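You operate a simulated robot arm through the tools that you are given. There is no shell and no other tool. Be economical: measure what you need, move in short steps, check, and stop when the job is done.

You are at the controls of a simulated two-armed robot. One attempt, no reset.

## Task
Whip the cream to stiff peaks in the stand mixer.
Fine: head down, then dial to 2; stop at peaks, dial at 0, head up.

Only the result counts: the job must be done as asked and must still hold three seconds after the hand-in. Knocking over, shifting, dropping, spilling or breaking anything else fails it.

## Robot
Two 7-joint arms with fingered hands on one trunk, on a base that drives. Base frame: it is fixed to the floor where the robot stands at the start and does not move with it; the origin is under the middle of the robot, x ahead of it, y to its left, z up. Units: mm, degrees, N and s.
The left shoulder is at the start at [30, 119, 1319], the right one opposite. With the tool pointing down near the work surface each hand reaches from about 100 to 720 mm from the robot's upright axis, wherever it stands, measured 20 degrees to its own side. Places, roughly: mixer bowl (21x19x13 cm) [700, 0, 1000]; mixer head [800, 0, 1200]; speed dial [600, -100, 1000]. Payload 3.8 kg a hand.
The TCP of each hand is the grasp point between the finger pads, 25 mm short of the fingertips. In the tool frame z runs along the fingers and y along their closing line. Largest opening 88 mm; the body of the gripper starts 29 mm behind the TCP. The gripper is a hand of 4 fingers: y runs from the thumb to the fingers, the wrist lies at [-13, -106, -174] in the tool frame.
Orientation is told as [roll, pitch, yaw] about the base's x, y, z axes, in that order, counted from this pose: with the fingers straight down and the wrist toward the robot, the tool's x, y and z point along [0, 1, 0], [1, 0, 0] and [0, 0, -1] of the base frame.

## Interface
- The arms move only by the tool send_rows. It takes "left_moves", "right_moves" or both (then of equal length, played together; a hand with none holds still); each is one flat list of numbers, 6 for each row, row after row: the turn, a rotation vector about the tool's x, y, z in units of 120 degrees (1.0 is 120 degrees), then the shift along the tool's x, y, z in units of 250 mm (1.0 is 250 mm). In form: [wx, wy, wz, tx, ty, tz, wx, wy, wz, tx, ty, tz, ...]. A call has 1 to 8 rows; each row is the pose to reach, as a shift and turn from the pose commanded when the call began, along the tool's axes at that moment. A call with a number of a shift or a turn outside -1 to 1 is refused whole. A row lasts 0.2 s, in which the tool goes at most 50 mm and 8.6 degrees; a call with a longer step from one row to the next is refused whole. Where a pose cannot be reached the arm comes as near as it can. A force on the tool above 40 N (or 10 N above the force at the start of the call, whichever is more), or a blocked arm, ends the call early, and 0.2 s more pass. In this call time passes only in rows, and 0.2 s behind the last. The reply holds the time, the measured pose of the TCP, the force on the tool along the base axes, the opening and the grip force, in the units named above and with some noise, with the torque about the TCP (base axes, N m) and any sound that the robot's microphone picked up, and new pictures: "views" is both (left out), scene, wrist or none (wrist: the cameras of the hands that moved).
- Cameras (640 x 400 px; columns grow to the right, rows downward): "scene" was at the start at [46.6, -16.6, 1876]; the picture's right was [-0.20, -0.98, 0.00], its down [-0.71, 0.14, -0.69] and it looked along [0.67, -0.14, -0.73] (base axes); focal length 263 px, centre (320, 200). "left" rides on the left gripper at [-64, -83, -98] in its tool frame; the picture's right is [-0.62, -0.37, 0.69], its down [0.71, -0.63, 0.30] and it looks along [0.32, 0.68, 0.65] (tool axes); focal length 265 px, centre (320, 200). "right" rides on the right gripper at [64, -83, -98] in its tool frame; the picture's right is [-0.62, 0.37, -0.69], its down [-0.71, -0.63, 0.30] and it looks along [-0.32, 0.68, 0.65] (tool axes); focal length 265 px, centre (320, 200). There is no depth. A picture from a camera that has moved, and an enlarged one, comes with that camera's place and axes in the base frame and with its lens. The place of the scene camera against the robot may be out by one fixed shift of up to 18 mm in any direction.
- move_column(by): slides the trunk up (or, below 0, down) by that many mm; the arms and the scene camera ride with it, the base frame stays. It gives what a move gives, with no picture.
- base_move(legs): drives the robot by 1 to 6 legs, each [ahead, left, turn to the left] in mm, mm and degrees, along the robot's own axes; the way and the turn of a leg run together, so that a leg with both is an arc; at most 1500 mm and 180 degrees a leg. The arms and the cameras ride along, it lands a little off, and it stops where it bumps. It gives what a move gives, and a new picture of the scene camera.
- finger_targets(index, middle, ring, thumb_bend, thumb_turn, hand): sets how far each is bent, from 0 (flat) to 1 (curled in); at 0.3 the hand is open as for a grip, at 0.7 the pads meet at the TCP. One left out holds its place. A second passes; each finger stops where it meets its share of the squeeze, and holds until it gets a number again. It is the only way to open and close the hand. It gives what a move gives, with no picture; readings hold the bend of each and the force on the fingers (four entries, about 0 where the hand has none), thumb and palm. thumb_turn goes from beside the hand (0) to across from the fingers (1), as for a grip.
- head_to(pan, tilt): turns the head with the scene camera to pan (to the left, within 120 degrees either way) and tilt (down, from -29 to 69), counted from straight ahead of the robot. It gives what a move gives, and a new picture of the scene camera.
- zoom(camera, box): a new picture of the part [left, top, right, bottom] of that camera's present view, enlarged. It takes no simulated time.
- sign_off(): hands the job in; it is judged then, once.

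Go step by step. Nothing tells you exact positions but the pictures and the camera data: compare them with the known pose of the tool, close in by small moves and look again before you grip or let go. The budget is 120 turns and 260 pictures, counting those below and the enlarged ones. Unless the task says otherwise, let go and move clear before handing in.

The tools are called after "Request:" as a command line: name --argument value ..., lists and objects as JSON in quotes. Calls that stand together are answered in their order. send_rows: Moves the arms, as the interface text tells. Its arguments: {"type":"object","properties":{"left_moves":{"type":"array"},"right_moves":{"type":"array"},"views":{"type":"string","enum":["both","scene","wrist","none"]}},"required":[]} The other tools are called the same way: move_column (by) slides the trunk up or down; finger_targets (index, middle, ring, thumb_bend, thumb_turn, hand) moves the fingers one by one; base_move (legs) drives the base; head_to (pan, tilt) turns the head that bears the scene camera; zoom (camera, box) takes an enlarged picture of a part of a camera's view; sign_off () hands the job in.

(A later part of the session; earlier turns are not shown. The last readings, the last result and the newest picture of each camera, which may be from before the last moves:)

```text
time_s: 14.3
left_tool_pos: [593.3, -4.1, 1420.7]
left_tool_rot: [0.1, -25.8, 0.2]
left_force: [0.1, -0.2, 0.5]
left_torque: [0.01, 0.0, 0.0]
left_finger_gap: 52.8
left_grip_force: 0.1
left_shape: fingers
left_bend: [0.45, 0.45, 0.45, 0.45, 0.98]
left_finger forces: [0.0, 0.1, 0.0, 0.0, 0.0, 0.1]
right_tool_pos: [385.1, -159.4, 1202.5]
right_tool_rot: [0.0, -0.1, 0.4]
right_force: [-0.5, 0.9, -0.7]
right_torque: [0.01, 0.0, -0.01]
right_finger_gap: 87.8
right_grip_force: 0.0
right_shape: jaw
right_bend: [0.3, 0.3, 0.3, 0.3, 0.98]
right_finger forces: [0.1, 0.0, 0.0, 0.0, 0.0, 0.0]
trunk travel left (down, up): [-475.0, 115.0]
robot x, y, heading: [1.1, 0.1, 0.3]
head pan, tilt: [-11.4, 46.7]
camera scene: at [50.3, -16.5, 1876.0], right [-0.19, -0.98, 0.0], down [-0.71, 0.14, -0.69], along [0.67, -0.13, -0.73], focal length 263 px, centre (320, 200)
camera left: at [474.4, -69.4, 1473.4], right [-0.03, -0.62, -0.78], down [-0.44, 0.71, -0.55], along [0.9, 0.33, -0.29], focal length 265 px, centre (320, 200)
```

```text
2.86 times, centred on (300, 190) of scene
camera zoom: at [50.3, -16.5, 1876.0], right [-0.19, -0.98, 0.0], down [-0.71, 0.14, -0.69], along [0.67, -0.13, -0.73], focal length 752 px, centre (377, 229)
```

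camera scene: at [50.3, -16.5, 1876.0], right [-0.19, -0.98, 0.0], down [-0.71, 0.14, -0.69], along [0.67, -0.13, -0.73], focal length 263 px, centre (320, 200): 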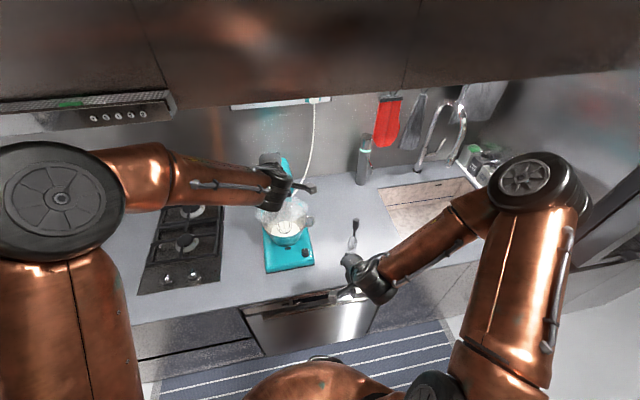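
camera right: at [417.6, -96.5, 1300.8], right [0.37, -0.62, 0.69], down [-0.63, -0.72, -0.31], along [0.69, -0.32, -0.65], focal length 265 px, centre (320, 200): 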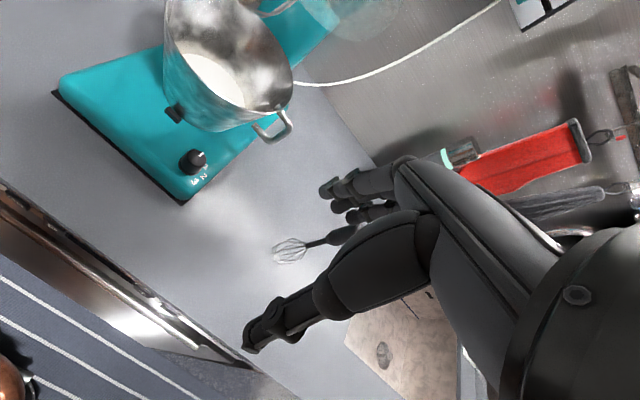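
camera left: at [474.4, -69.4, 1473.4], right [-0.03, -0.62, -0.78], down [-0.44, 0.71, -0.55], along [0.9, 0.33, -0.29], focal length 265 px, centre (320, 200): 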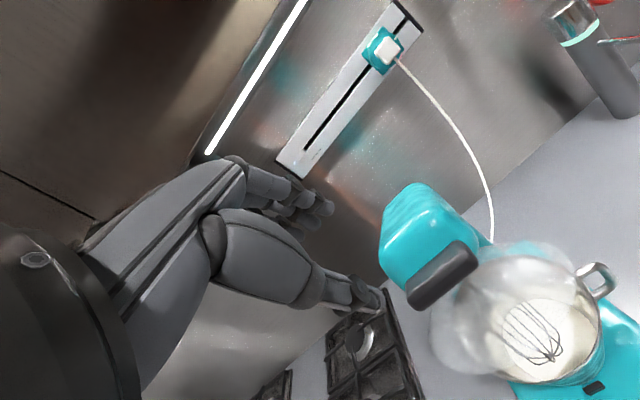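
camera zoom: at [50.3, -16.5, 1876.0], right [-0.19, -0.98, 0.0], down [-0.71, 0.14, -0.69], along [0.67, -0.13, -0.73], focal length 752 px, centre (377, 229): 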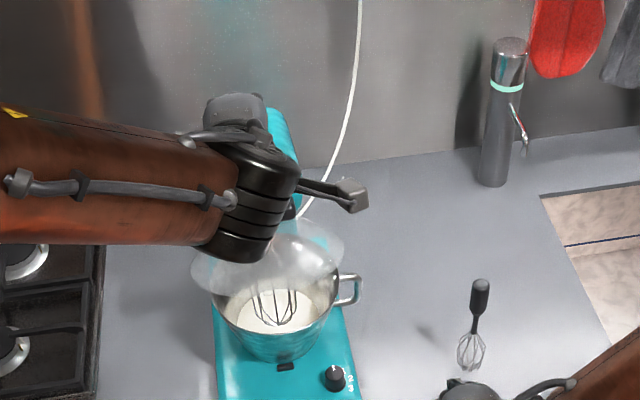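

The remaining tilt is about 10°, with the whisk already inside the bowl. I'll close the left fingers and drive forward again, so the hand sits above the head's front.

Request:
finger_targets --hand "left" --index 0.68 --middle 0.68 --ring 0.68 --thumb_bend 0.68

Request:
base_move --legs '[[120, 0, 0]]'

Request:
send_rows --left_moves '[0, 0, 0, 0.02, 0, 0.04]' --views "both"

```text
time_s: 15.3
left_tool_pos: [594.1, -4.1, 1420.8]
left_tool_rot: [0.0, -26.0, 0.2]
left_force: [0.3, -0.3, 0.5]
left_torque: [0.0, 0.03, -0.02]
left_finger_gap: 3.1
left_grip_force: 0.1
left_shape: fingers
left_bend: [0.68, 0.68, 0.68, 0.68, 0.98]
left_finger forces: [0.1, 0.0, 0.1, 0.0, 0.1, 0.0]
right_tool_pos: [384.7, -158.7, 1202.3]
right_tool_rot: [0.0, 0.0, 0.3]
right_force: [-0.2, -0.3, 0.5]
right_torque: [0.02, 0.01, -0.03]
right_finger_gap: 87.8
right_grip_force: 0.1
right_shape: jaw
right_bend: [0.3, 0.3, 0.3, 0.3, 0.98]
right_finger forces: [0.0, 0.0, 0.0, 0.0, 0.0, 0.0]
trunk travel left (down, up): [-475.0, 115.0]
robot x, y, heading: [3.9, 1.8, 0.5]
head pan, tilt: [-11.4, 46.7]
```

```text
time_s: 16.6
left_tool_pos: [713.4, -4.1, 1421.8]
left_tool_rot: [0.1, -25.9, 0.3]
left_force: [0.0, 0.4, -1.1]
left_torque: [-0.01, -0.03, 0.01]
left_finger_gap: 2.7
left_grip_force: 0.1
left_shape: fingers
left_bend: [0.68, 0.68, 0.68, 0.68, 0.98]
left_finger forces: [0.0, 0.0, 0.0, 0.1, 0.0, 0.0]
right_tool_pos: [504.9, -158.5, 1203.1]
right_tool_rot: [0.0, 0.0, 0.3]
right_force: [0.1, -0.3, 0.6]
right_torque: [-0.02, -0.01, -0.03]
right_finger_gap: 87.9
right_grip_force: 0.0
right_shape: jaw
right_bend: [0.3, 0.3, 0.3, 0.3, 0.98]
right_finger forces: [0.0, 0.1, 0.0, 0.0, 0.1, 0.0]
trunk travel left (down, up): [-475.0, 115.0]
robot x, y, heading: [121.9, -1.6, 0.2]
head pan, tilt: [-11.4, 46.7]
camera scene: at [169.4, -16.1, 1876.0], right [-0.19, -0.98, 0.0], down [-0.71, 0.14, -0.69], along [0.67, -0.13, -0.73], focal length 263 px, centre (320, 200)
```

scene: 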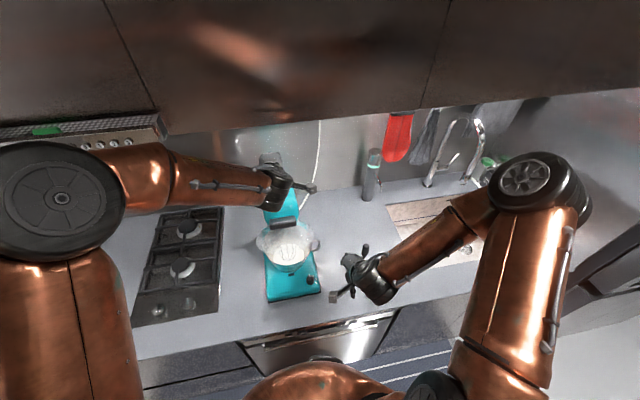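

```text
time_s: 17.0
left_tool_pos: [716.3, 1.1, 1411.9]
left_tool_rot: [-0.1, -26.1, 0.3]
left_force: [0.2, 0.5, -0.6]
left_torque: [0.02, 0.02, -0.03]
left_finger_gap: 3.0
left_grip_force: 0.2
left_shape: fingers
left_bend: [0.68, 0.68, 0.68, 0.68, 0.98]
left_finger forces: [0.1, 0.0, 0.0, 0.1, 0.0, 0.0]
right_tool_pos: [503.7, -157.9, 1204.1]
right_tool_rot: [0.0, -0.2, 0.3]
right_force: [0.0, 0.6, 0.3]
right_torque: [0.05, -0.01, 0.0]
right_finger_gap: 87.7
right_grip_force: 0.1
right_shape: jaw
right_bend: [0.3, 0.3, 0.3, 0.3, 0.98]
right_finger forces: [0.0, 0.0, 0.0, 0.0, 0.0, 0.0]
trunk travel left (down, up): [-475.0, 115.0]
robot x, y, heading: [118.2, -1.0, 0.2]
head pan, tilt: [-11.4, 46.7]
camera scene: at [168.0, -15.7, 1876.0], right [-0.19, -0.98, 0.0], down [-0.71, 0.14, -0.69], along [0.67, -0.13, -0.73], focal length 263 px, centre (320, 200)
camera left: at [597.0, -63.8, 1465.0], right [-0.02, -0.62, -0.78], down [-0.44, 0.71, -0.55], along [0.9, 0.33, -0.29], focal length 265 px, centre (320, 200)
```

scene: 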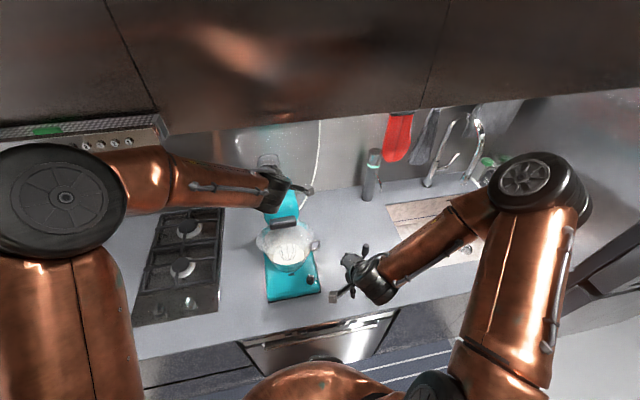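
left: 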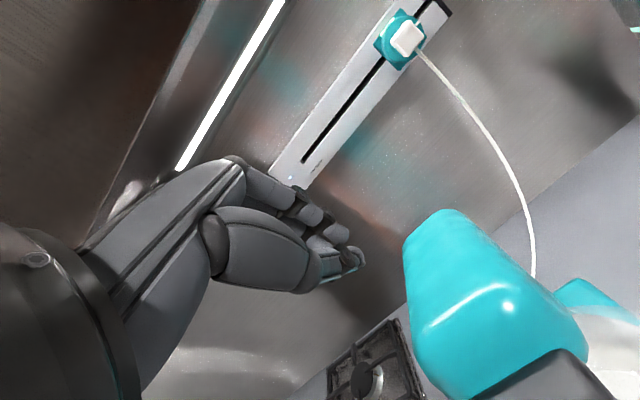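

The hand is above the head's front. Pressing straight down in small steps.

Request:
send_rows --left_moves '[0, 0, 0, 0, -0.06, 0.13, 0, 0, 0, 0, -0.12, 0.26, 0, 0, 0, 0, -0.15, 0.32, 0, 0, 0, 0, -0.18, 0.38, 0, 0, 0, 0, -0.21, 0.43]' --views "wrist"

Request:
zoom --camera "scene" --box '[230, 140, 340, 260]'

```text
time_s: 18.2
left_tool_pos: [718.6, 1.2, 1291.2]
left_tool_rot: [0.0, -25.9, 0.3]
left_force: [-0.8, -0.3, 1.2]
left_torque: [0.01, -0.02, 0.01]
left_finger_gap: 1.8
left_grip_force: 0.0
left_shape: fingers
left_bend: [0.68, 0.68, 0.68, 0.69, 0.98]
left_finger forces: [0.0, 0.0, 0.0, 0.0, 0.3, 0.0]
right_tool_pos: [505.4, -157.9, 1202.6]
right_tool_rot: [0.0, 0.0, 0.3]
right_force: [-0.5, 0.9, -0.9]
right_torque: [-0.01, 0.01, -0.03]
right_finger_gap: 87.7
right_grip_force: 0.1
right_shape: jaw
right_bend: [0.3, 0.3, 0.3, 0.3, 0.98]
right_finger forces: [0.1, 0.1, 0.0, 0.0, 0.0, 0.1]
trunk travel left (down, up): [-475.0, 115.0]
robot x, y, heading: [123.7, 0.1, 0.4]
head pan, tilt: [-11.4, 46.7]
camera left: at [598.6, -63.7, 1344.3], right [-0.03, -0.62, -0.78], down [-0.44, 0.71, -0.55], along [0.9, 0.33, -0.29], focal length 265 px, centre (320, 200)
```

left: 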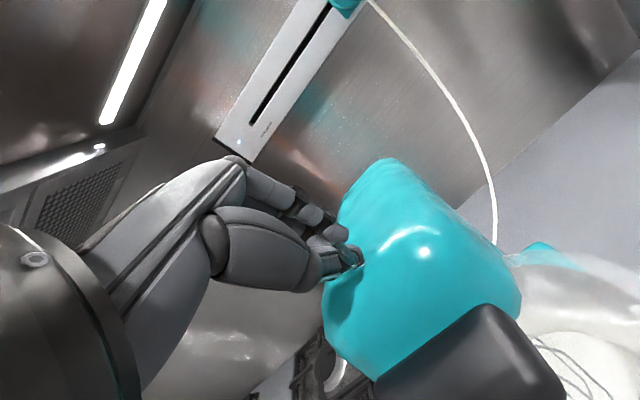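

```text
3.33 times, centred on (285, 200) of scene
camera zoom: at [170.2, -15.9, 1875.9], right [-0.19, -0.98, 0.0], down [-0.71, 0.14, -0.69], along [0.67, -0.13, -0.73], focal length 878 px, centre (437, 200)
```

zoom: 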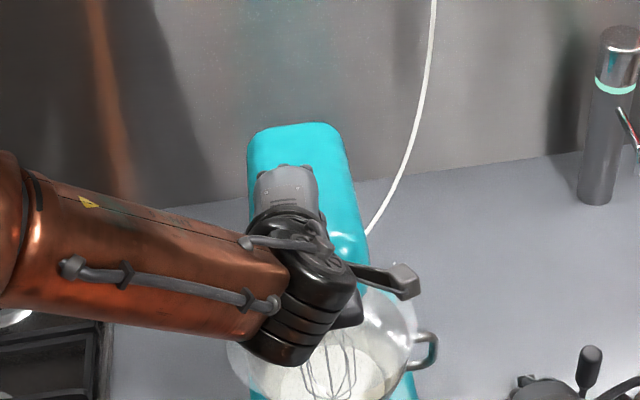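

The fingertips just touch the head's top. Pushing 36 mm further.

Request:
send_rows --left_moves '[0, 0, 0, 0, -0.03, 0.036, 0, 0, 0, 0, -0.06, 0.072, 0, 0, 0, 0, -0.09, 0.108, 0, 0, 0, 0, -0.11, 0.14]' --views "wrist"

Request:
zoom --camera "right" --box '[120, 0, 440, 200]'

```text
time_s: 19.2
left_tool_pos: [707.9, 1.3, 1249.4]
left_tool_rot: [-0.1, -26.1, 0.3]
left_force: [-0.7, 0.6, 7.2]
left_torque: [-0.06, 0.01, -0.02]
left_finger_gap: 0.2
left_grip_force: 4.4
left_shape: fingers
left_bend: [0.68, 0.68, 0.68, 0.72, 0.98]
left_finger forces: [0.1, 0.1, 0.1, 0.0, 7.5, 0.0]
right_tool_pos: [503.5, -159.2, 1203.0]
right_tool_rot: [0.0, -0.1, 0.4]
right_force: [-0.5, 0.7, 0.0]
right_torque: [0.0, 0.01, 0.01]
right_finger_gap: 87.8
right_grip_force: 0.0
right_shape: jaw
right_bend: [0.3, 0.3, 0.3, 0.3, 0.98]
right_finger forces: [0.0, 0.0, 0.1, 0.1, 0.0, 0.0]
trunk travel left (down, up): [-475.0, 115.0]
robot x, y, heading: [128.5, -1.9, 0.2]
head pan, tilt: [-11.4, 46.7]
camera left: at [588.1, -64.2, 1302.0], right [-0.02, -0.62, -0.78], down [-0.44, 0.71, -0.55], along [0.9, 0.33, -0.29], focal length 265 px, centre (320, 200)
```

left: 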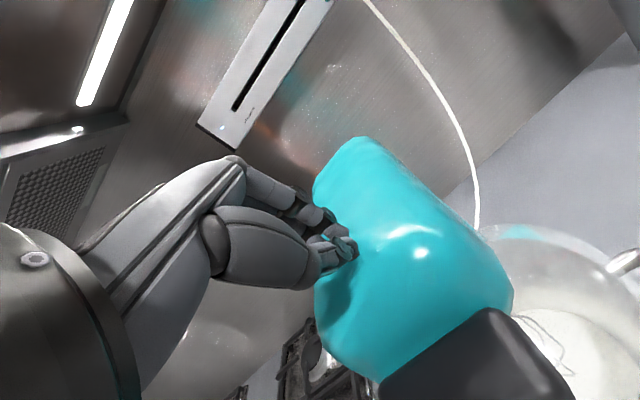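

```text
2.00 times, centred on (280, 100) of right
camera zoom: at [421.6, -95.4, 1301.1], right [0.37, -0.62, 0.69], down [-0.63, -0.72, -0.31], along [0.69, -0.32, -0.65], focal length 531 px, centre (400, 400)
```

zoom: 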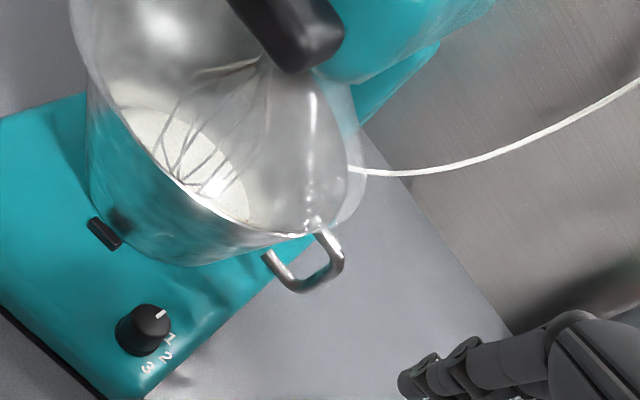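

The head moves down easily with about 7 N. Continuing until it seats.

Request:
send_rows --left_moves '[0, 0, 0, 0, -0.025, 0.036, 0, 0, 0, 0, -0.05, 0.072, 0, 0, 0, 0, -0.07, 0.105]' --views "wrist"

Request:
zoom --camera "right" --box '[120, 0, 440, 200]'

```text
time_s: 19.7
left_tool_pos: [709.4, -0.6, 1245.4]
left_tool_rot: [-0.4, -27.7, 0.4]
left_force: [-6.1, 2.7, 21.5]
left_torque: [-0.05, -0.11, -0.01]
left_finger_gap: 0.1
left_grip_force: 11.9
left_shape: fingers
left_bend: [0.66, 0.68, 0.68, 0.75, 0.98]
left_finger forces: [0.1, 5.7, 0.0, 0.0, 18.0, 0.1]
right_tool_pos: [503.4, -157.8, 1204.1]
right_tool_rot: [0.0, -0.1, 0.3]
right_force: [0.8, -0.3, -0.3]
right_torque: [-0.04, -0.01, 0.01]
right_finger_gap: 87.6
right_grip_force: 0.0
right_shape: jaw
right_bend: [0.3, 0.3, 0.3, 0.3, 0.98]
right_finger forces: [0.1, 0.0, 0.0, 0.0, 0.1, 0.0]
trunk travel left (down, up): [-475.0, 115.0]
robot x, y, heading: [121.6, -2.4, 0.6]
head pan, tilt: [-11.4, 46.7]
stopped in row 2 (left hand): the force on the tool passed its limit at 44 N (the readings are from after the stop); the commanded pose is now the measured one
camera left: at [588.3, -66.2, 1293.9], right [0.0, -0.62, -0.78], down [-0.42, 0.71, -0.56], along [0.91, 0.33, -0.26], focal length 265 px, centre (320, 200)
```

left: 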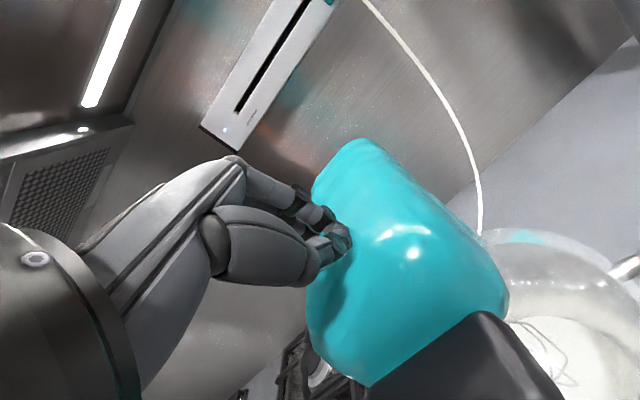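

```text
2.00 times, centred on (280, 100) of right
camera zoom: at [421.0, -95.0, 1301.3], right [0.37, -0.62, 0.69], down [-0.63, -0.72, -0.31], along [0.69, -0.32, -0.65], focal length 531 px, centre (400, 400)
```

zoom: 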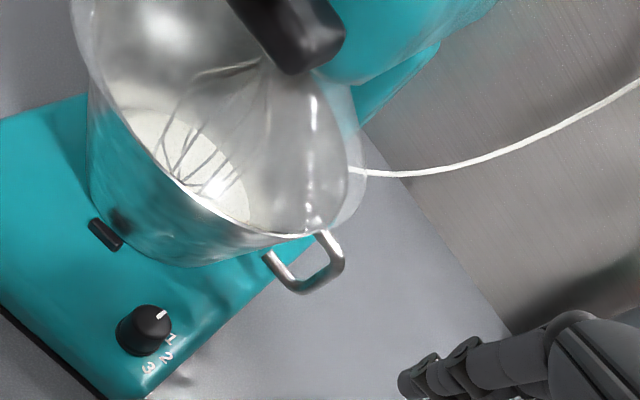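

A hard stop at 44 N: the head appears seated. I'll lift the left hand off and aside and check from the side.

Request:
send_rows --left_moves '[0, 0, 0, 0, 0.03, -0.06, 0, 0, 0, 0, 0.1, -0.2, 0, 0, 0, 0, 0.18, -0.36, 0, 0, 0, 0.15, 0.18, -0.36, 0, 0, 0, 0.3, 0.1, -0.36, 0, 0, 0, 0.45, 0.02, -0.36, 0, 0, 0, 0.6, -0.06, -0.36, 0, 0, 0, 0.75, -0.15, -0.36]' --views "both"

Request:
zoom --camera "scene" --box '[225, 160, 345, 305]'

```text
time_s: 21.5
left_tool_pos: [634.4, 188.2, 1302.3]
left_tool_rot: [-0.3, -27.2, 0.4]
left_force: [0.4, 0.6, 0.2]
left_torque: [-0.01, 0.0, -0.02]
left_finger_gap: 2.4
left_grip_force: 0.1
left_shape: fingers
left_bend: [0.68, 0.68, 0.68, 0.68, 0.98]
left_finger forces: [0.1, 0.0, 0.1, 0.0, 0.0, 0.0]
right_tool_pos: [503.8, -155.1, 1202.5]
right_tool_rot: [-0.2, -0.1, 0.3]
right_force: [-0.2, 0.2, 0.9]
right_torque: [-0.02, -0.03, 0.01]
right_finger_gap: 87.8
right_grip_force: 0.0
right_shape: jaw
right_bend: [0.3, 0.3, 0.3, 0.3, 0.98]
right_finger forces: [0.0, 0.0, 0.1, 0.0, 0.1, 0.1]
trunk travel left (down, up): [-475.0, 115.0]
robot x, y, heading: [119.1, -1.2, 0.2]
head pan, tilt: [-11.4, 46.7]
camera scene: at [169.1, -10.1, 1875.8], right [-0.19, -0.98, 0.0], down [-0.71, 0.14, -0.69], along [0.67, -0.13, -0.73], focal length 263 px, centre (320, 200)
camera left: at [514.2, 123.9, 1352.1], right [-0.01, -0.62, -0.78], down [-0.42, 0.71, -0.56], along [0.91, 0.33, -0.27], focal length 265 px, centre (320, 200)
```

scene: 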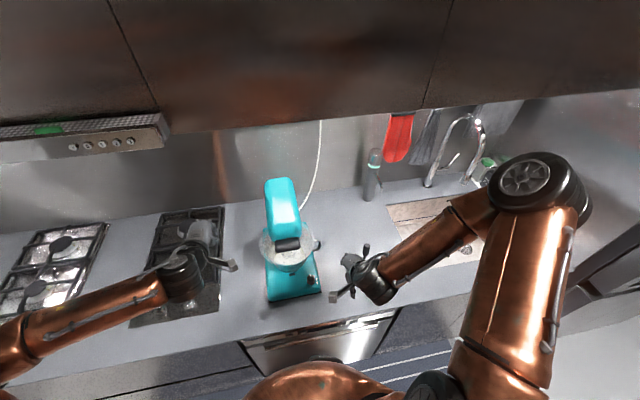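
left: 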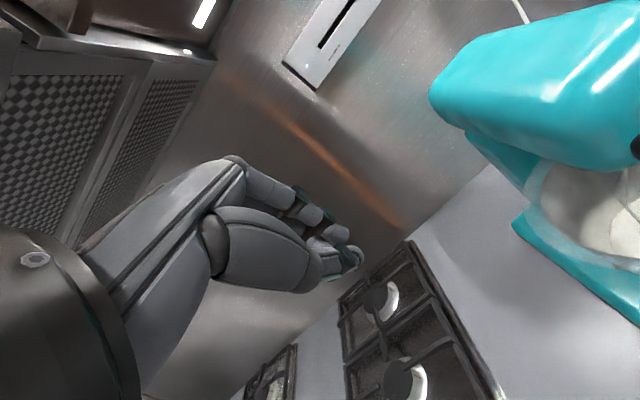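

```text
2.76 times, centred on (285, 232) of scene
camera zoom: at [169.1, -10.1, 1875.8], right [-0.19, -0.98, 0.0], down [-0.71, 0.14, -0.69], along [0.67, -0.13, -0.73], focal length 726 px, centre (417, 110)
```

zoom: 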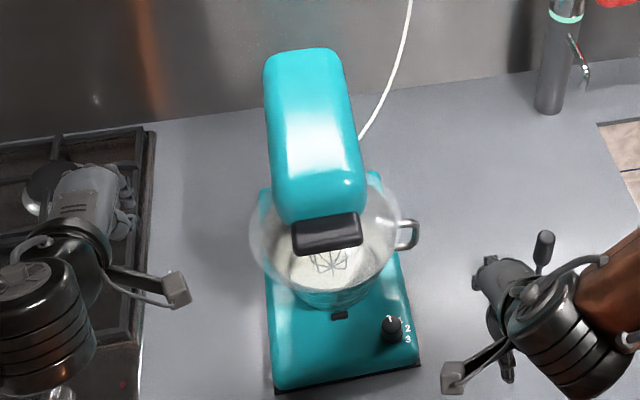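

The head is down and level, with the guard over the bowl. Now for the dial: I'll set the right fingers to a narrow opening and bring the hand near the dial, leaning away from the bowl (roll 30, yaw 25).

Request:
finger_targets --hand "right" --index 0.48 --middle 0.48 --ring 0.48 --thumb_bend 0.48

Request:
send_rows --right_moves '[0.0109, 0.0492, -0.0407, 0.03, 0.1, 0.104, 0.0218, 0.0984, -0.0814, 0.06, 0.2, 0.208, 0.0327, 0.1476, -0.1221, 0.09, 0.3, 0.312, 0.0436, 0.1968, -0.1628, 0.12, 0.4, 0.416, 0.0545, 0.246, -0.2035, 0.152, 0.504, 0.52]' --views "both"

Request:
zoom --camera "scene" --box '[255, 210, 375, 310]'

```text
time_s: 22.5
left_tool_pos: [635.2, 185.6, 1301.2]
left_tool_rot: [-0.1, -27.0, 0.4]
left_force: [-0.3, -0.8, -0.1]
left_torque: [0.0, -0.03, 0.0]
left_finger_gap: 2.5
left_grip_force: 0.1
left_shape: fingers
left_bend: [0.68, 0.68, 0.68, 0.68, 0.98]
left_finger forces: [0.1, 0.0, 0.0, 0.0, 0.1, 0.0]
right_tool_pos: [504.2, -158.5, 1202.9]
right_tool_rot: [0.1, 0.0, 0.3]
right_force: [-0.4, -0.2, 0.5]
right_torque: [-0.01, 0.01, 0.0]
right_finger_gap: 46.6
right_grip_force: 0.0
right_shape: fingers
right_bend: [0.48, 0.48, 0.48, 0.48, 0.98]
right_finger forces: [0.0, 0.0, 0.0, 0.0, 0.0, 0.0]
trunk travel left (down, up): [-475.0, 115.0]
robot x, y, heading: [123.7, -0.2, 0.1]
head pan, tilt: [-11.4, 46.7]
```

```text
time_s: 23.7
left_tool_pos: [637.5, 188.0, 1299.9]
left_tool_rot: [-0.2, -26.8, 0.4]
left_force: [0.3, 0.1, -0.2]
left_torque: [-0.04, -0.01, 0.0]
left_finger_gap: 2.6
left_grip_force: 0.0
left_shape: fingers
left_bend: [0.68, 0.68, 0.68, 0.68, 0.98]
left_finger forces: [0.0, 0.0, 0.0, 0.0, 0.0, 0.0]
right_tool_pos: [632.5, -115.5, 1072.3]
right_tool_rot: [29.9, 0.0, 25.3]
right_force: [0.5, 0.2, -0.3]
right_torque: [0.0, -0.01, 0.0]
right_finger_gap: 46.6
right_grip_force: 0.0
right_shape: fingers
right_bend: [0.48, 0.48, 0.48, 0.48, 0.98]
right_finger forces: [0.0, 0.0, 0.0, 0.1, 0.0, 0.1]
trunk travel left (down, up): [-475.0, 115.0]
robot x, y, heading: [123.8, 3.1, 0.2]
head pan, tilt: [-11.4, 46.7]
camera scene: at [172.9, -12.6, 1875.9], right [-0.19, -0.98, 0.0], down [-0.71, 0.14, -0.69], along [0.67, -0.13, -0.73], focal length 263 px, centre (320, 200)
camera right: at [556.0, -145.7, 1189.4], right [0.71, -0.64, 0.29], down [-0.37, -0.69, -0.62], along [0.6, 0.33, -0.73], focal length 265 px, centre (320, 200)
```

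scene: 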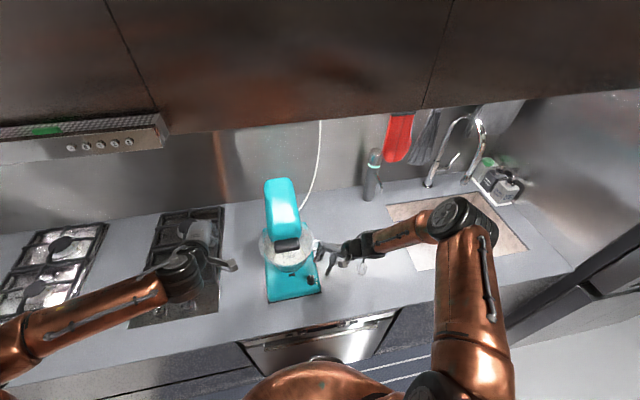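
right: 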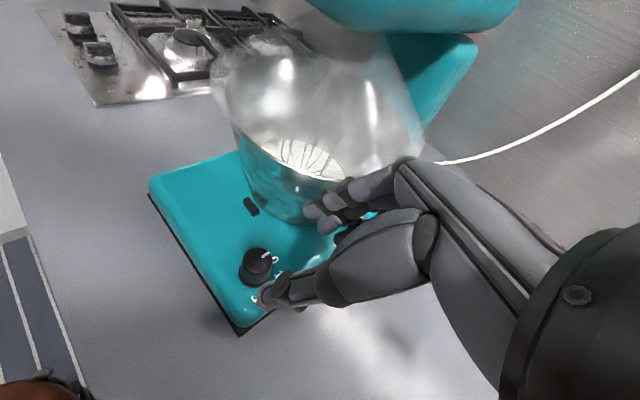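

```text
4.00 times, centred on (315, 260) of scene
camera zoom: at [172.9, -12.6, 1875.9], right [-0.19, -0.98, 0.0], down [-0.71, 0.14, -0.69], along [0.67, -0.13, -0.73], focal length 1053 px, centre (340, -40)
```

zoom: 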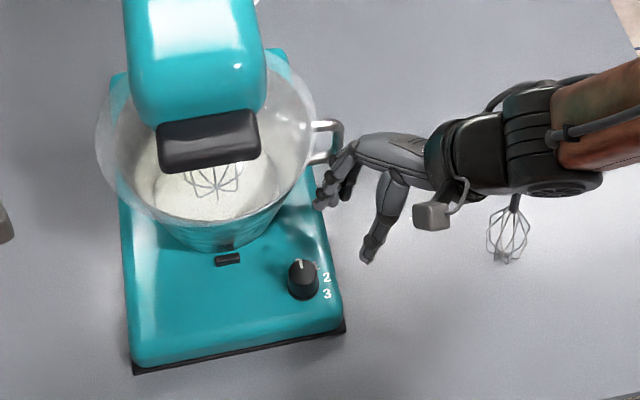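

The hand's fingers are close to the bowl handle, so I'll measure the dial once more and then swing slightly away from the bowl before descending.

Request:
zoom --camera "right" --box '[200, 210, 360, 320]'

Request:
zoom --camera "right" --box '[200, 40, 480, 240]'

```text
3.64 times, centred on (280, 265) of right
camera zoom: at [556.0, -145.7, 1189.4], right [0.71, -0.64, 0.29], down [-0.37, -0.69, -0.62], along [0.6, 0.33, -0.73], focal length 965 px, centre (466, -36)
```

zoom: 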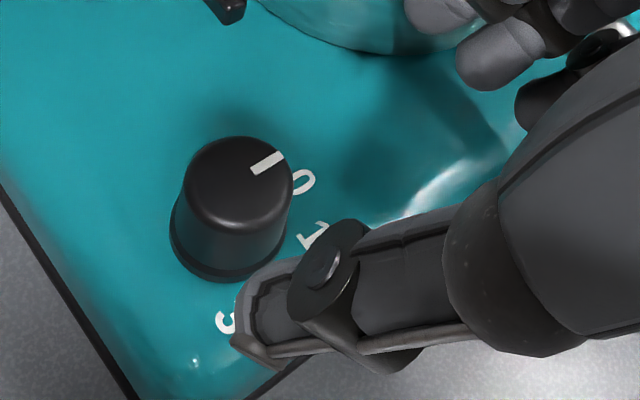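

```text
2.00 times, centred on (340, 140) of right
camera zoom: at [556.0, -145.7, 1189.4], right [0.71, -0.64, 0.29], down [-0.37, -0.69, -0.62], along [0.6, 0.33, -0.73], focal length 531 px, centre (280, 320)
```

zoom: 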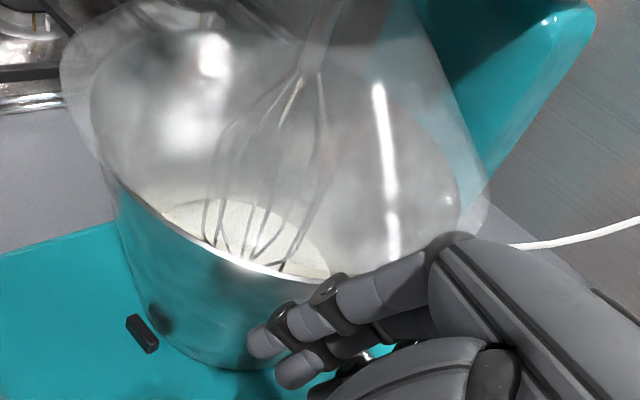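

The knob axis is at about (631, -71), top near z 983; marks are in 40° steps (0 → toward +x, 2 → toward -y). I'll turn the hand to yaw 8, away from the bowl handle, and move to just above the knob.

Request:
send_rows --right_moves '[-0.03, 0, 0.052, 0, 0, 0, -0.055, 0, 0.095, -0.02, 0.01, 0.04, -0.0708, 0, 0.1227, -0.046, 0.022, 0.089]' --views "wrist"

Request:
zoom --camera "scene" --box '[255, 210, 375, 310]'

Request:
zoom --camera "right" --box '[200, 150, 440, 330]'

```text
time_s: 24.5
left_tool_pos: [635.2, 187.0, 1302.2]
left_tool_rot: [-0.2, -26.9, 0.5]
left_force: [-0.3, -0.4, -0.5]
left_torque: [-0.02, 0.0, 0.01]
left_finger_gap: 2.6
left_grip_force: 0.0
left_shape: fingers
left_bend: [0.68, 0.68, 0.68, 0.68, 0.98]
left_finger forces: [0.1, 0.0, 0.0, 0.1, 0.0, 0.0]
right_tool_pos: [636.4, -116.6, 1049.1]
right_tool_rot: [30.0, -0.1, 8.3]
right_force: [0.2, -0.7, 0.1]
right_torque: [-0.02, 0.01, 0.06]
right_finger_gap: 46.6
right_grip_force: 0.1
right_shape: fingers
right_bend: [0.48, 0.48, 0.48, 0.48, 0.98]
right_finger forces: [0.0, 0.1, 0.0, 0.0, 0.0, 0.0]
trunk travel left (down, up): [-475.0, 115.0]
robot x, y, heading: [123.1, -1.3, 0.3]
head pan, tilt: [-11.4, 46.7]
camera right: at [554.6, -122.1, 1165.8], right [0.49, -0.82, 0.29], down [-0.56, -0.55, -0.62], along [0.67, 0.14, -0.73], focal length 265 px, centre (320, 200)
```

right: 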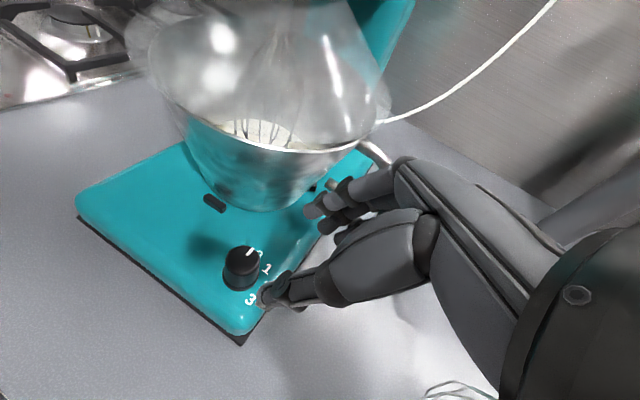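

```text
4.00 times, centred on (315, 260) of scene
camera zoom: at [170.0, -14.8, 1876.0], right [-0.19, -0.98, 0.0], down [-0.71, 0.14, -0.69], along [0.67, -0.13, -0.73], focal length 1053 px, centre (340, -40)
```

zoom: 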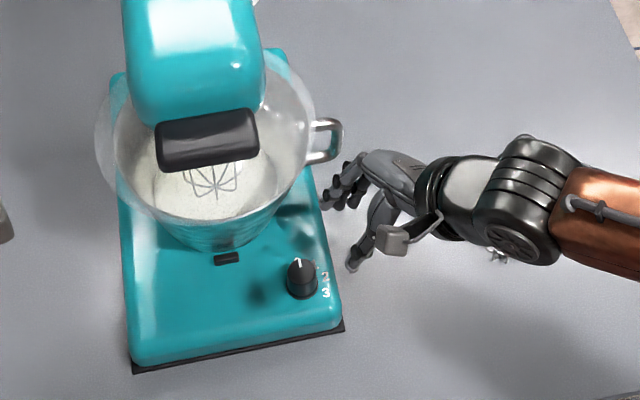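

```text
2.22 times, centred on (320, 240) of right
camera zoom: at [554.6, -122.1, 1165.8], right [0.49, -0.82, 0.29], down [-0.56, -0.55, -0.62], along [0.67, 0.14, -0.73], focal length 590 px, centre (320, 111)
```

zoom: 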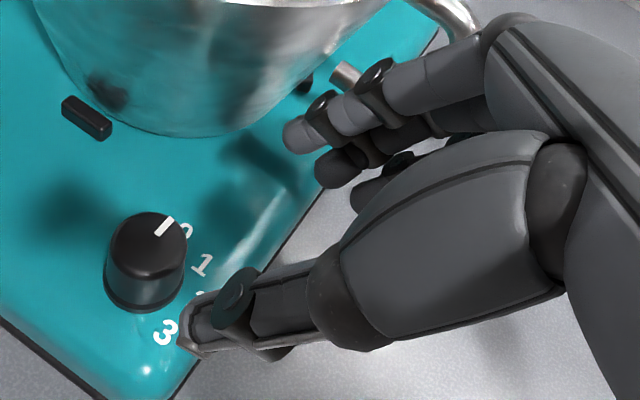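

The knob measures at (632, -72) again, and the gap is centred on the line of approach. Descending along the fingers, most of the way first.

Request:
send_rows --right_moves '[0, 0, 0, 0.003, 0.003, 0.08, 0, 0, 0, 0.006, 0.006, 0.16, 0, 0, 0, 0.008, 0.008, 0.22]' --views "wrist"

Request:
zoom --camera "scene" --box '[270, 220, 350, 300]'

Request:
zoom --camera "right" --box '[200, 150, 440, 330]'

```text
time_s: 25.3
left_tool_pos: [635.6, 185.0, 1300.5]
left_tool_rot: [-0.2, -27.0, 0.3]
left_force: [0.9, 0.7, 0.6]
left_torque: [0.0, 0.02, -0.01]
left_finger_gap: 2.5
left_grip_force: 0.0
left_shape: fingers
left_bend: [0.68, 0.68, 0.68, 0.68, 0.98]
left_finger forces: [0.0, 0.0, 0.1, 0.0, 0.0, 0.1]
right_tool_pos: [631.2, -89.7, 1002.2]
right_tool_rot: [30.0, 0.0, 8.4]
right_force: [-0.4, 0.2, 0.8]
right_torque: [-0.01, 0.01, 0.0]
right_finger_gap: 46.5
right_grip_force: 0.1
right_shape: fingers
right_bend: [0.48, 0.48, 0.48, 0.48, 0.98]
right_finger forces: [0.0, 0.1, 0.0, 0.0, 0.0, 0.0]
trunk travel left (down, up): [-475.0, 115.0]
robot x, y, heading: [125.3, -1.2, 0.3]
head pan, tilt: [-11.4, 46.7]
camera right: at [550.7, -95.4, 1119.5], right [0.49, -0.82, 0.29], down [-0.56, -0.55, -0.62], along [0.67, 0.14, -0.73], focal length 265 px, centre (320, 200)
```

right: 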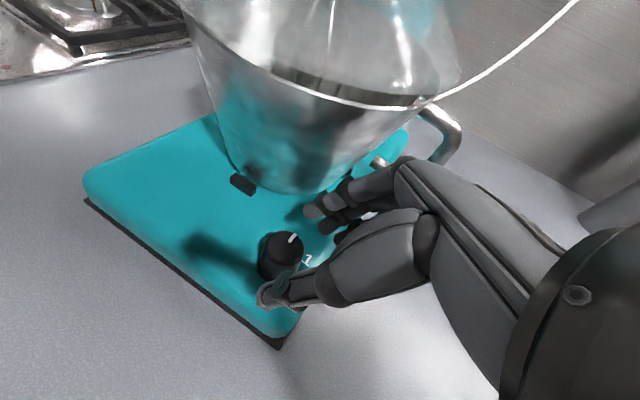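

```text
5.00 times, centred on (310, 260) of scene
camera zoom: at [169.8, -16.0, 1875.9], right [-0.19, -0.98, 0.0], down [-0.71, 0.14, -0.69], along [0.67, -0.13, -0.73], focal length 1316 px, centre (370, -100)
```

zoom: 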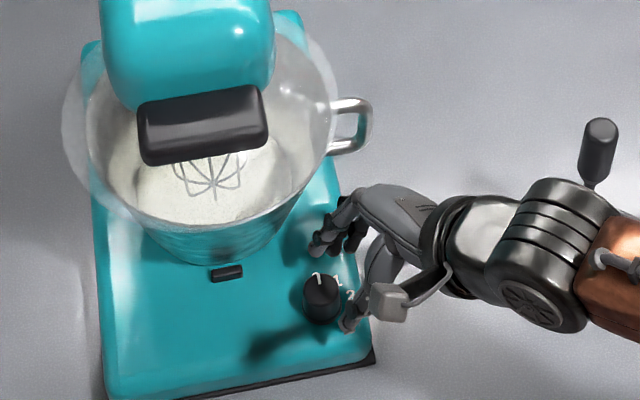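

```text
2.22 times, centred on (320, 240) of right
camera zoom: at [550.7, -95.4, 1119.5], right [0.49, -0.82, 0.29], down [-0.56, -0.55, -0.62], along [0.67, 0.14, -0.73], focal length 590 px, centre (320, 111)
```

zoom: 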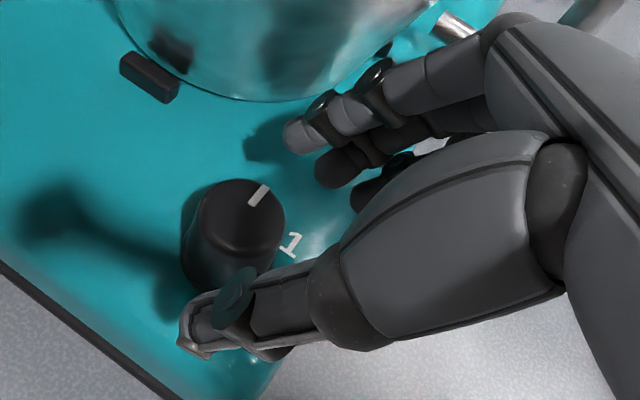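

Nearly there: the knob is between thumb and fingertips, about 20 mm further along the fingers.

Request:
send_rows --right_moves '[0, 0, 0, 0.004, 0.004, 0.04, 0, 0, 0, 0.008, 0.008, 0.08]' --views "wrist"

Request:
zoom --camera "right" --box '[220, 170, 400, 320]'

Request:
zoom --camera "scene" --box '[280, 230, 350, 300]'

```text
time_s: 25.9
left_tool_pos: [635.0, 185.7, 1301.6]
left_tool_rot: [-0.2, -27.0, 0.4]
left_force: [0.2, -0.4, -0.2]
left_torque: [0.01, 0.02, -0.01]
left_finger_gap: 2.6
left_grip_force: 0.0
left_shape: fingers
left_bend: [0.68, 0.68, 0.68, 0.68, 0.98]
left_finger forces: [0.0, 0.0, 0.0, 0.0, 0.0, 0.0]
right_tool_pos: [633.1, -76.2, 985.8]
right_tool_rot: [30.0, -0.1, 8.3]
right_force: [-0.1, 0.0, -0.1]
right_torque: [0.02, 0.01, -0.02]
right_finger_gap: 46.6
right_grip_force: 0.1
right_shape: fingers
right_bend: [0.48, 0.48, 0.48, 0.48, 0.98]
right_finger forces: [0.0, 0.1, 0.0, 0.0, 0.1, 0.1]
trunk travel left (down, up): [-475.0, 115.0]
robot x, y, heading: [126.2, 1.7, 0.1]
head pan, tilt: [-11.4, 46.7]
camera right: at [551.4, -82.3, 1102.2], right [0.49, -0.82, 0.29], down [-0.56, -0.55, -0.62], along [0.67, 0.14, -0.73], focal length 265 px, centre (320, 200)
```

right: 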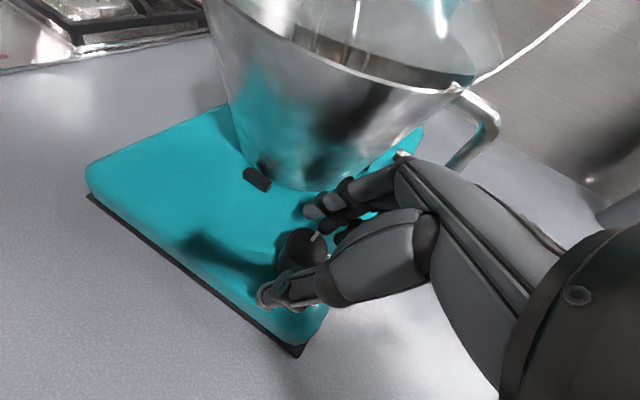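

```text
2.67 times, centred on (310, 245) of right
camera zoom: at [551.4, -82.3, 1102.2], right [0.49, -0.82, 0.29], down [-0.56, -0.55, -0.62], along [0.67, 0.14, -0.73], focal length 708 px, centre (347, 80)
```

zoom: 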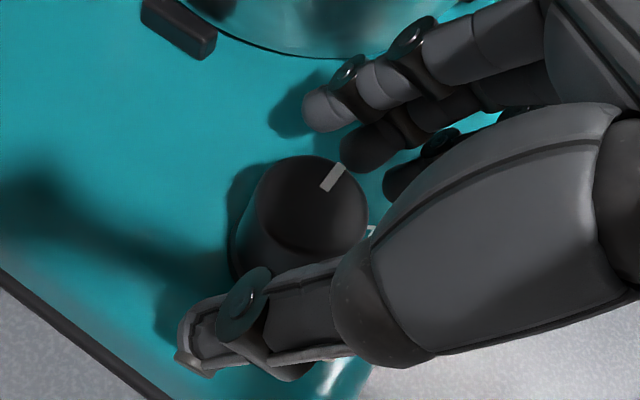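

```text
5.71 times, centred on (315, 265) of scene
camera zoom: at [169.9, -15.6, 1875.9], right [-0.19, -0.98, 0.0], down [-0.71, 0.14, -0.69], along [0.67, -0.13, -0.73], focal length 1504 px, centre (349, -171)
```

zoom: 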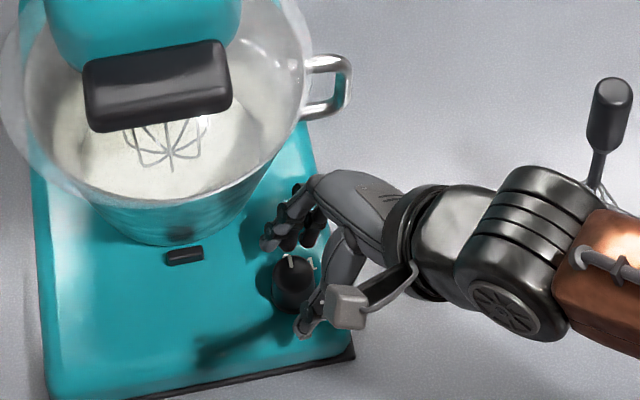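

The knob is between the pads. Closing the fingers on it.

Request:
finger_targets --hand "right" --index 0.66 --middle 0.66 --ring 0.66 --thumb_bend 0.66

Request:
zoom --camera "right" --box '[220, 170, 400, 320]'

```text
time_s: 26.9
left_tool_pos: [636.2, 185.0, 1300.6]
left_tool_rot: [-0.2, -26.9, 0.4]
left_force: [-0.8, 0.3, 0.1]
left_torque: [0.04, -0.01, 0.02]
left_finger_gap: 2.6
left_grip_force: 0.0
left_shape: fingers
left_bend: [0.68, 0.68, 0.68, 0.68, 0.98]
left_finger forces: [0.0, 0.0, 0.0, 0.0, 0.1, 0.0]
right_tool_pos: [634.4, -75.7, 984.7]
right_tool_rot: [29.9, 0.1, 8.4]
right_force: [11.1, 2.4, 1.3]
right_torque: [0.07, -0.23, -0.09]
right_finger_gap: 18.2
right_grip_force: 6.8
right_shape: fingers
right_bend: [0.58, 0.59, 0.66, 0.64, 0.97]
right_finger forces: [5.8, 7.2, 0.1, 0.1, 1.5, 0.1]
trunk travel left (down, up): [-475.0, 115.0]
robot x, y, heading: [125.7, 0.3, 0.7]
head pan, tilt: [-11.4, 46.7]
```

```text
2.67 times, centred on (310, 245) of right
camera zoom: at [552.7, -82.4, 1102.3], right [0.49, -0.82, 0.29], down [-0.56, -0.55, -0.62], along [0.67, 0.14, -0.73], focal length 708 px, centre (347, 80)
```

zoom: 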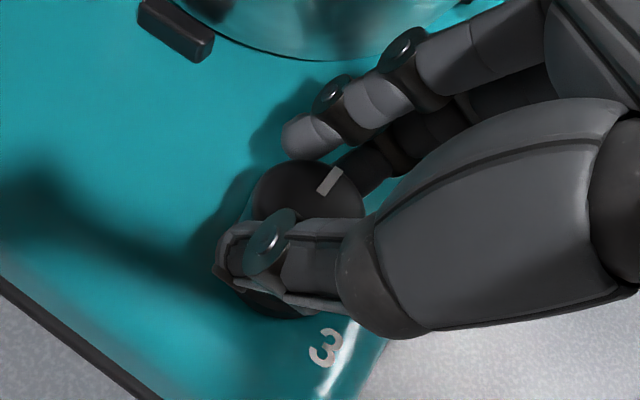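

Index and middle hold the knob, but the thumb barely touches; I'll centre the hand by a few mm and tighten the thumb.

Request:
send_rows --right_moves '[0, 0, 0, 0, 0.018, 0]' --views "none"

Request:
finger_targets --hand "right" --index 0.68 --middle 0.68 --thumb_bend 0.72

Request:
zoom --camera "right" --box '[220, 170, 400, 320]'

```text
time_s: 27.3
left_tool_pos: [635.5, 185.7, 1301.7]
left_tool_rot: [0.0, -27.0, 0.3]
left_force: [0.8, 1.0, 0.4]
left_torque: [0.04, -0.04, 0.0]
left_finger_gap: 2.5
left_grip_force: 0.0
left_shape: fingers
left_bend: [0.68, 0.68, 0.68, 0.68, 0.98]
left_finger forces: [0.0, 0.1, 0.0, 0.1, 0.0, 0.0]
right_tool_pos: [637.6, -76.1, 983.7]
right_tool_rot: [30.0, 0.0, 8.2]
right_force: [5.0, 0.5, 3.5]
right_torque: [0.07, -0.11, 0.0]
right_finger_gap: 17.8
right_grip_force: 6.4
right_shape: fingers
right_bend: [0.6, 0.6, 0.66, 0.63, 0.97]
right_finger forces: [3.8, 5.0, 0.0, 0.0, 3.5, 0.0]
trunk travel left (down, up): [-475.0, 115.0]
robot x, y, heading: [124.0, 4.1, 0.4]
head pan, tilt: [-11.4, 46.7]
```

```text
time_s: 28.3
left_tool_pos: [636.9, 185.1, 1301.5]
left_tool_rot: [-0.1, -27.0, 0.4]
left_force: [-0.2, 0.8, -0.3]
left_torque: [-0.03, 0.0, -0.01]
left_finger_gap: 2.6
left_grip_force: 0.0
left_shape: fingers
left_bend: [0.68, 0.68, 0.68, 0.68, 0.98]
left_finger forces: [0.0, 0.1, 0.1, 0.0, 0.1, 0.0]
right_tool_pos: [637.3, -75.1, 984.4]
right_tool_rot: [30.0, 0.0, 8.3]
right_force: [2.3, 1.3, 1.5]
right_torque: [-0.01, -0.07, 0.02]
right_finger_gap: 16.7
right_grip_force: 9.3
right_shape: fingers
right_bend: [0.61, 0.61, 0.66, 0.64, 0.96]
right_finger forces: [4.4, 6.2, 0.0, 0.0, 7.8, 0.0]
trunk travel left (down, up): [-475.0, 115.0]
robot x, y, heading: [122.8, -0.5, 0.3]
head pan, tilt: [-11.4, 46.7]
```

```text
2.67 times, centred on (310, 245) of right
camera zoom: at [556.0, -82.1, 1101.4], right [0.49, -0.82, 0.29], down [-0.56, -0.55, -0.62], along [0.67, 0.14, -0.73], focal length 708 px, centre (347, 80)
```

zoom: 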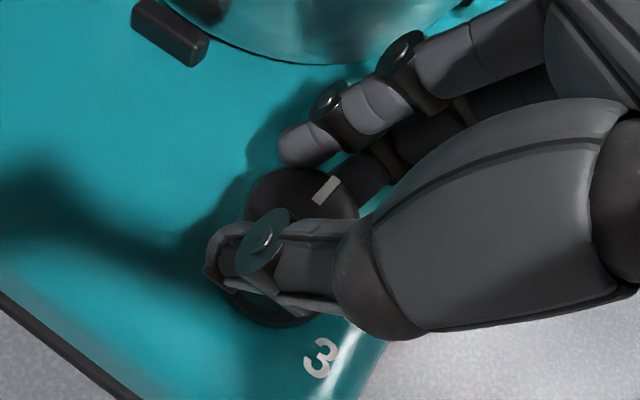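

The grip is balanced now (about 9 N). Turning the dial clockwise about its axis: first 34° as a check.

Request:
send_rows --right_moves '[-0.0354, 0, 0.0613, -0.002, -0.0026, -0.0012, -0.0708, 0, 0.1227, -0.004, -0.0056, -0.002, -0.1062, 0, 0.184, -0.0053, -0.009, -0.003, -0.1417, 0, 0.2453, -0.0062, -0.0124, -0.0036]' --views "wrist"

Request:
zoom --camera "right" --box '[220, 170, 400, 320]'

Request:
zoom --camera "scene" --box '[270, 220, 350, 300]'

```text
time_s: 29.3
left_tool_pos: [634.8, 185.1, 1301.4]
left_tool_rot: [-0.2, -27.1, 0.4]
left_force: [0.2, 0.1, 0.5]
left_torque: [-0.01, -0.03, 0.02]
left_finger_gap: 2.5
left_grip_force: 0.2
left_shape: fingers
left_bend: [0.68, 0.68, 0.68, 0.68, 0.98]
left_finger forces: [0.0, 0.0, 0.0, 0.1, 0.0, 0.0]
right_tool_pos: [682.7, -111.0, 1010.4]
right_tool_rot: [30.0, 3.1, -23.9]
right_force: [-1.1, 0.3, 0.4]
right_torque: [0.03, -0.03, 0.04]
right_finger_gap: 0.2
right_grip_force: 0.0
right_shape: fingers
right_bend: [0.68, 0.68, 0.66, 0.72, 0.97]
right_finger forces: [0.1, 0.1, 0.0, 0.1, 0.0, 0.0]
right hand out of reach, approached as far as the arm can: row 3, 4
trunk travel left (down, up): [-475.0, 115.0]
robot x, y, heading: [126.3, -2.1, 0.2]
head pan, tilt: [-11.4, 46.7]
camera right: at [616.0, -74.8, 1132.7], right [-0.01, -0.96, 0.27], down [-0.8, -0.16, -0.58], along [0.61, -0.22, -0.77], focal length 265 px, centre (320, 200)
```

right: 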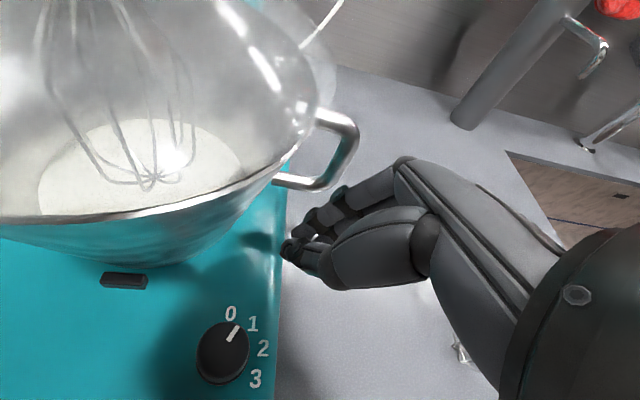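

```text
2.67 times, centred on (310, 245) of right
camera zoom: at [616.0, -74.8, 1132.7], right [-0.01, -0.96, 0.27], down [-0.8, -0.16, -0.58], along [0.61, -0.22, -0.77], focal length 708 px, centre (347, 80)
```

zoom: 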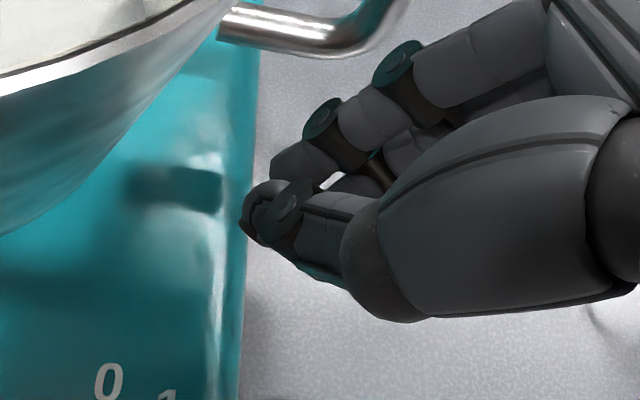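

```text
5.00 times, centred on (310, 260) of scene
camera zoom: at [170.8, -15.3, 1875.9], right [-0.19, -0.98, 0.0], down [-0.71, 0.14, -0.69], along [0.67, -0.13, -0.73], focal length 1316 px, centre (370, -100)
```

zoom: 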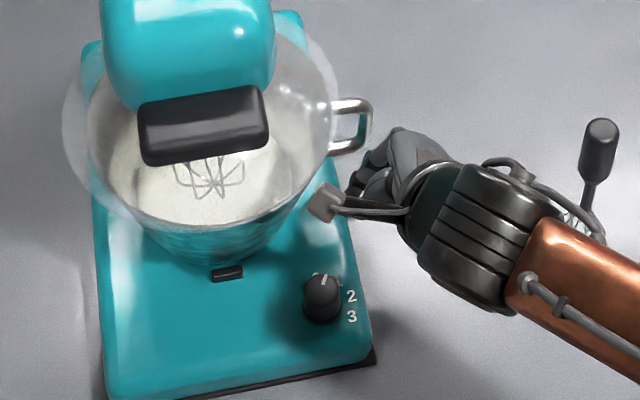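

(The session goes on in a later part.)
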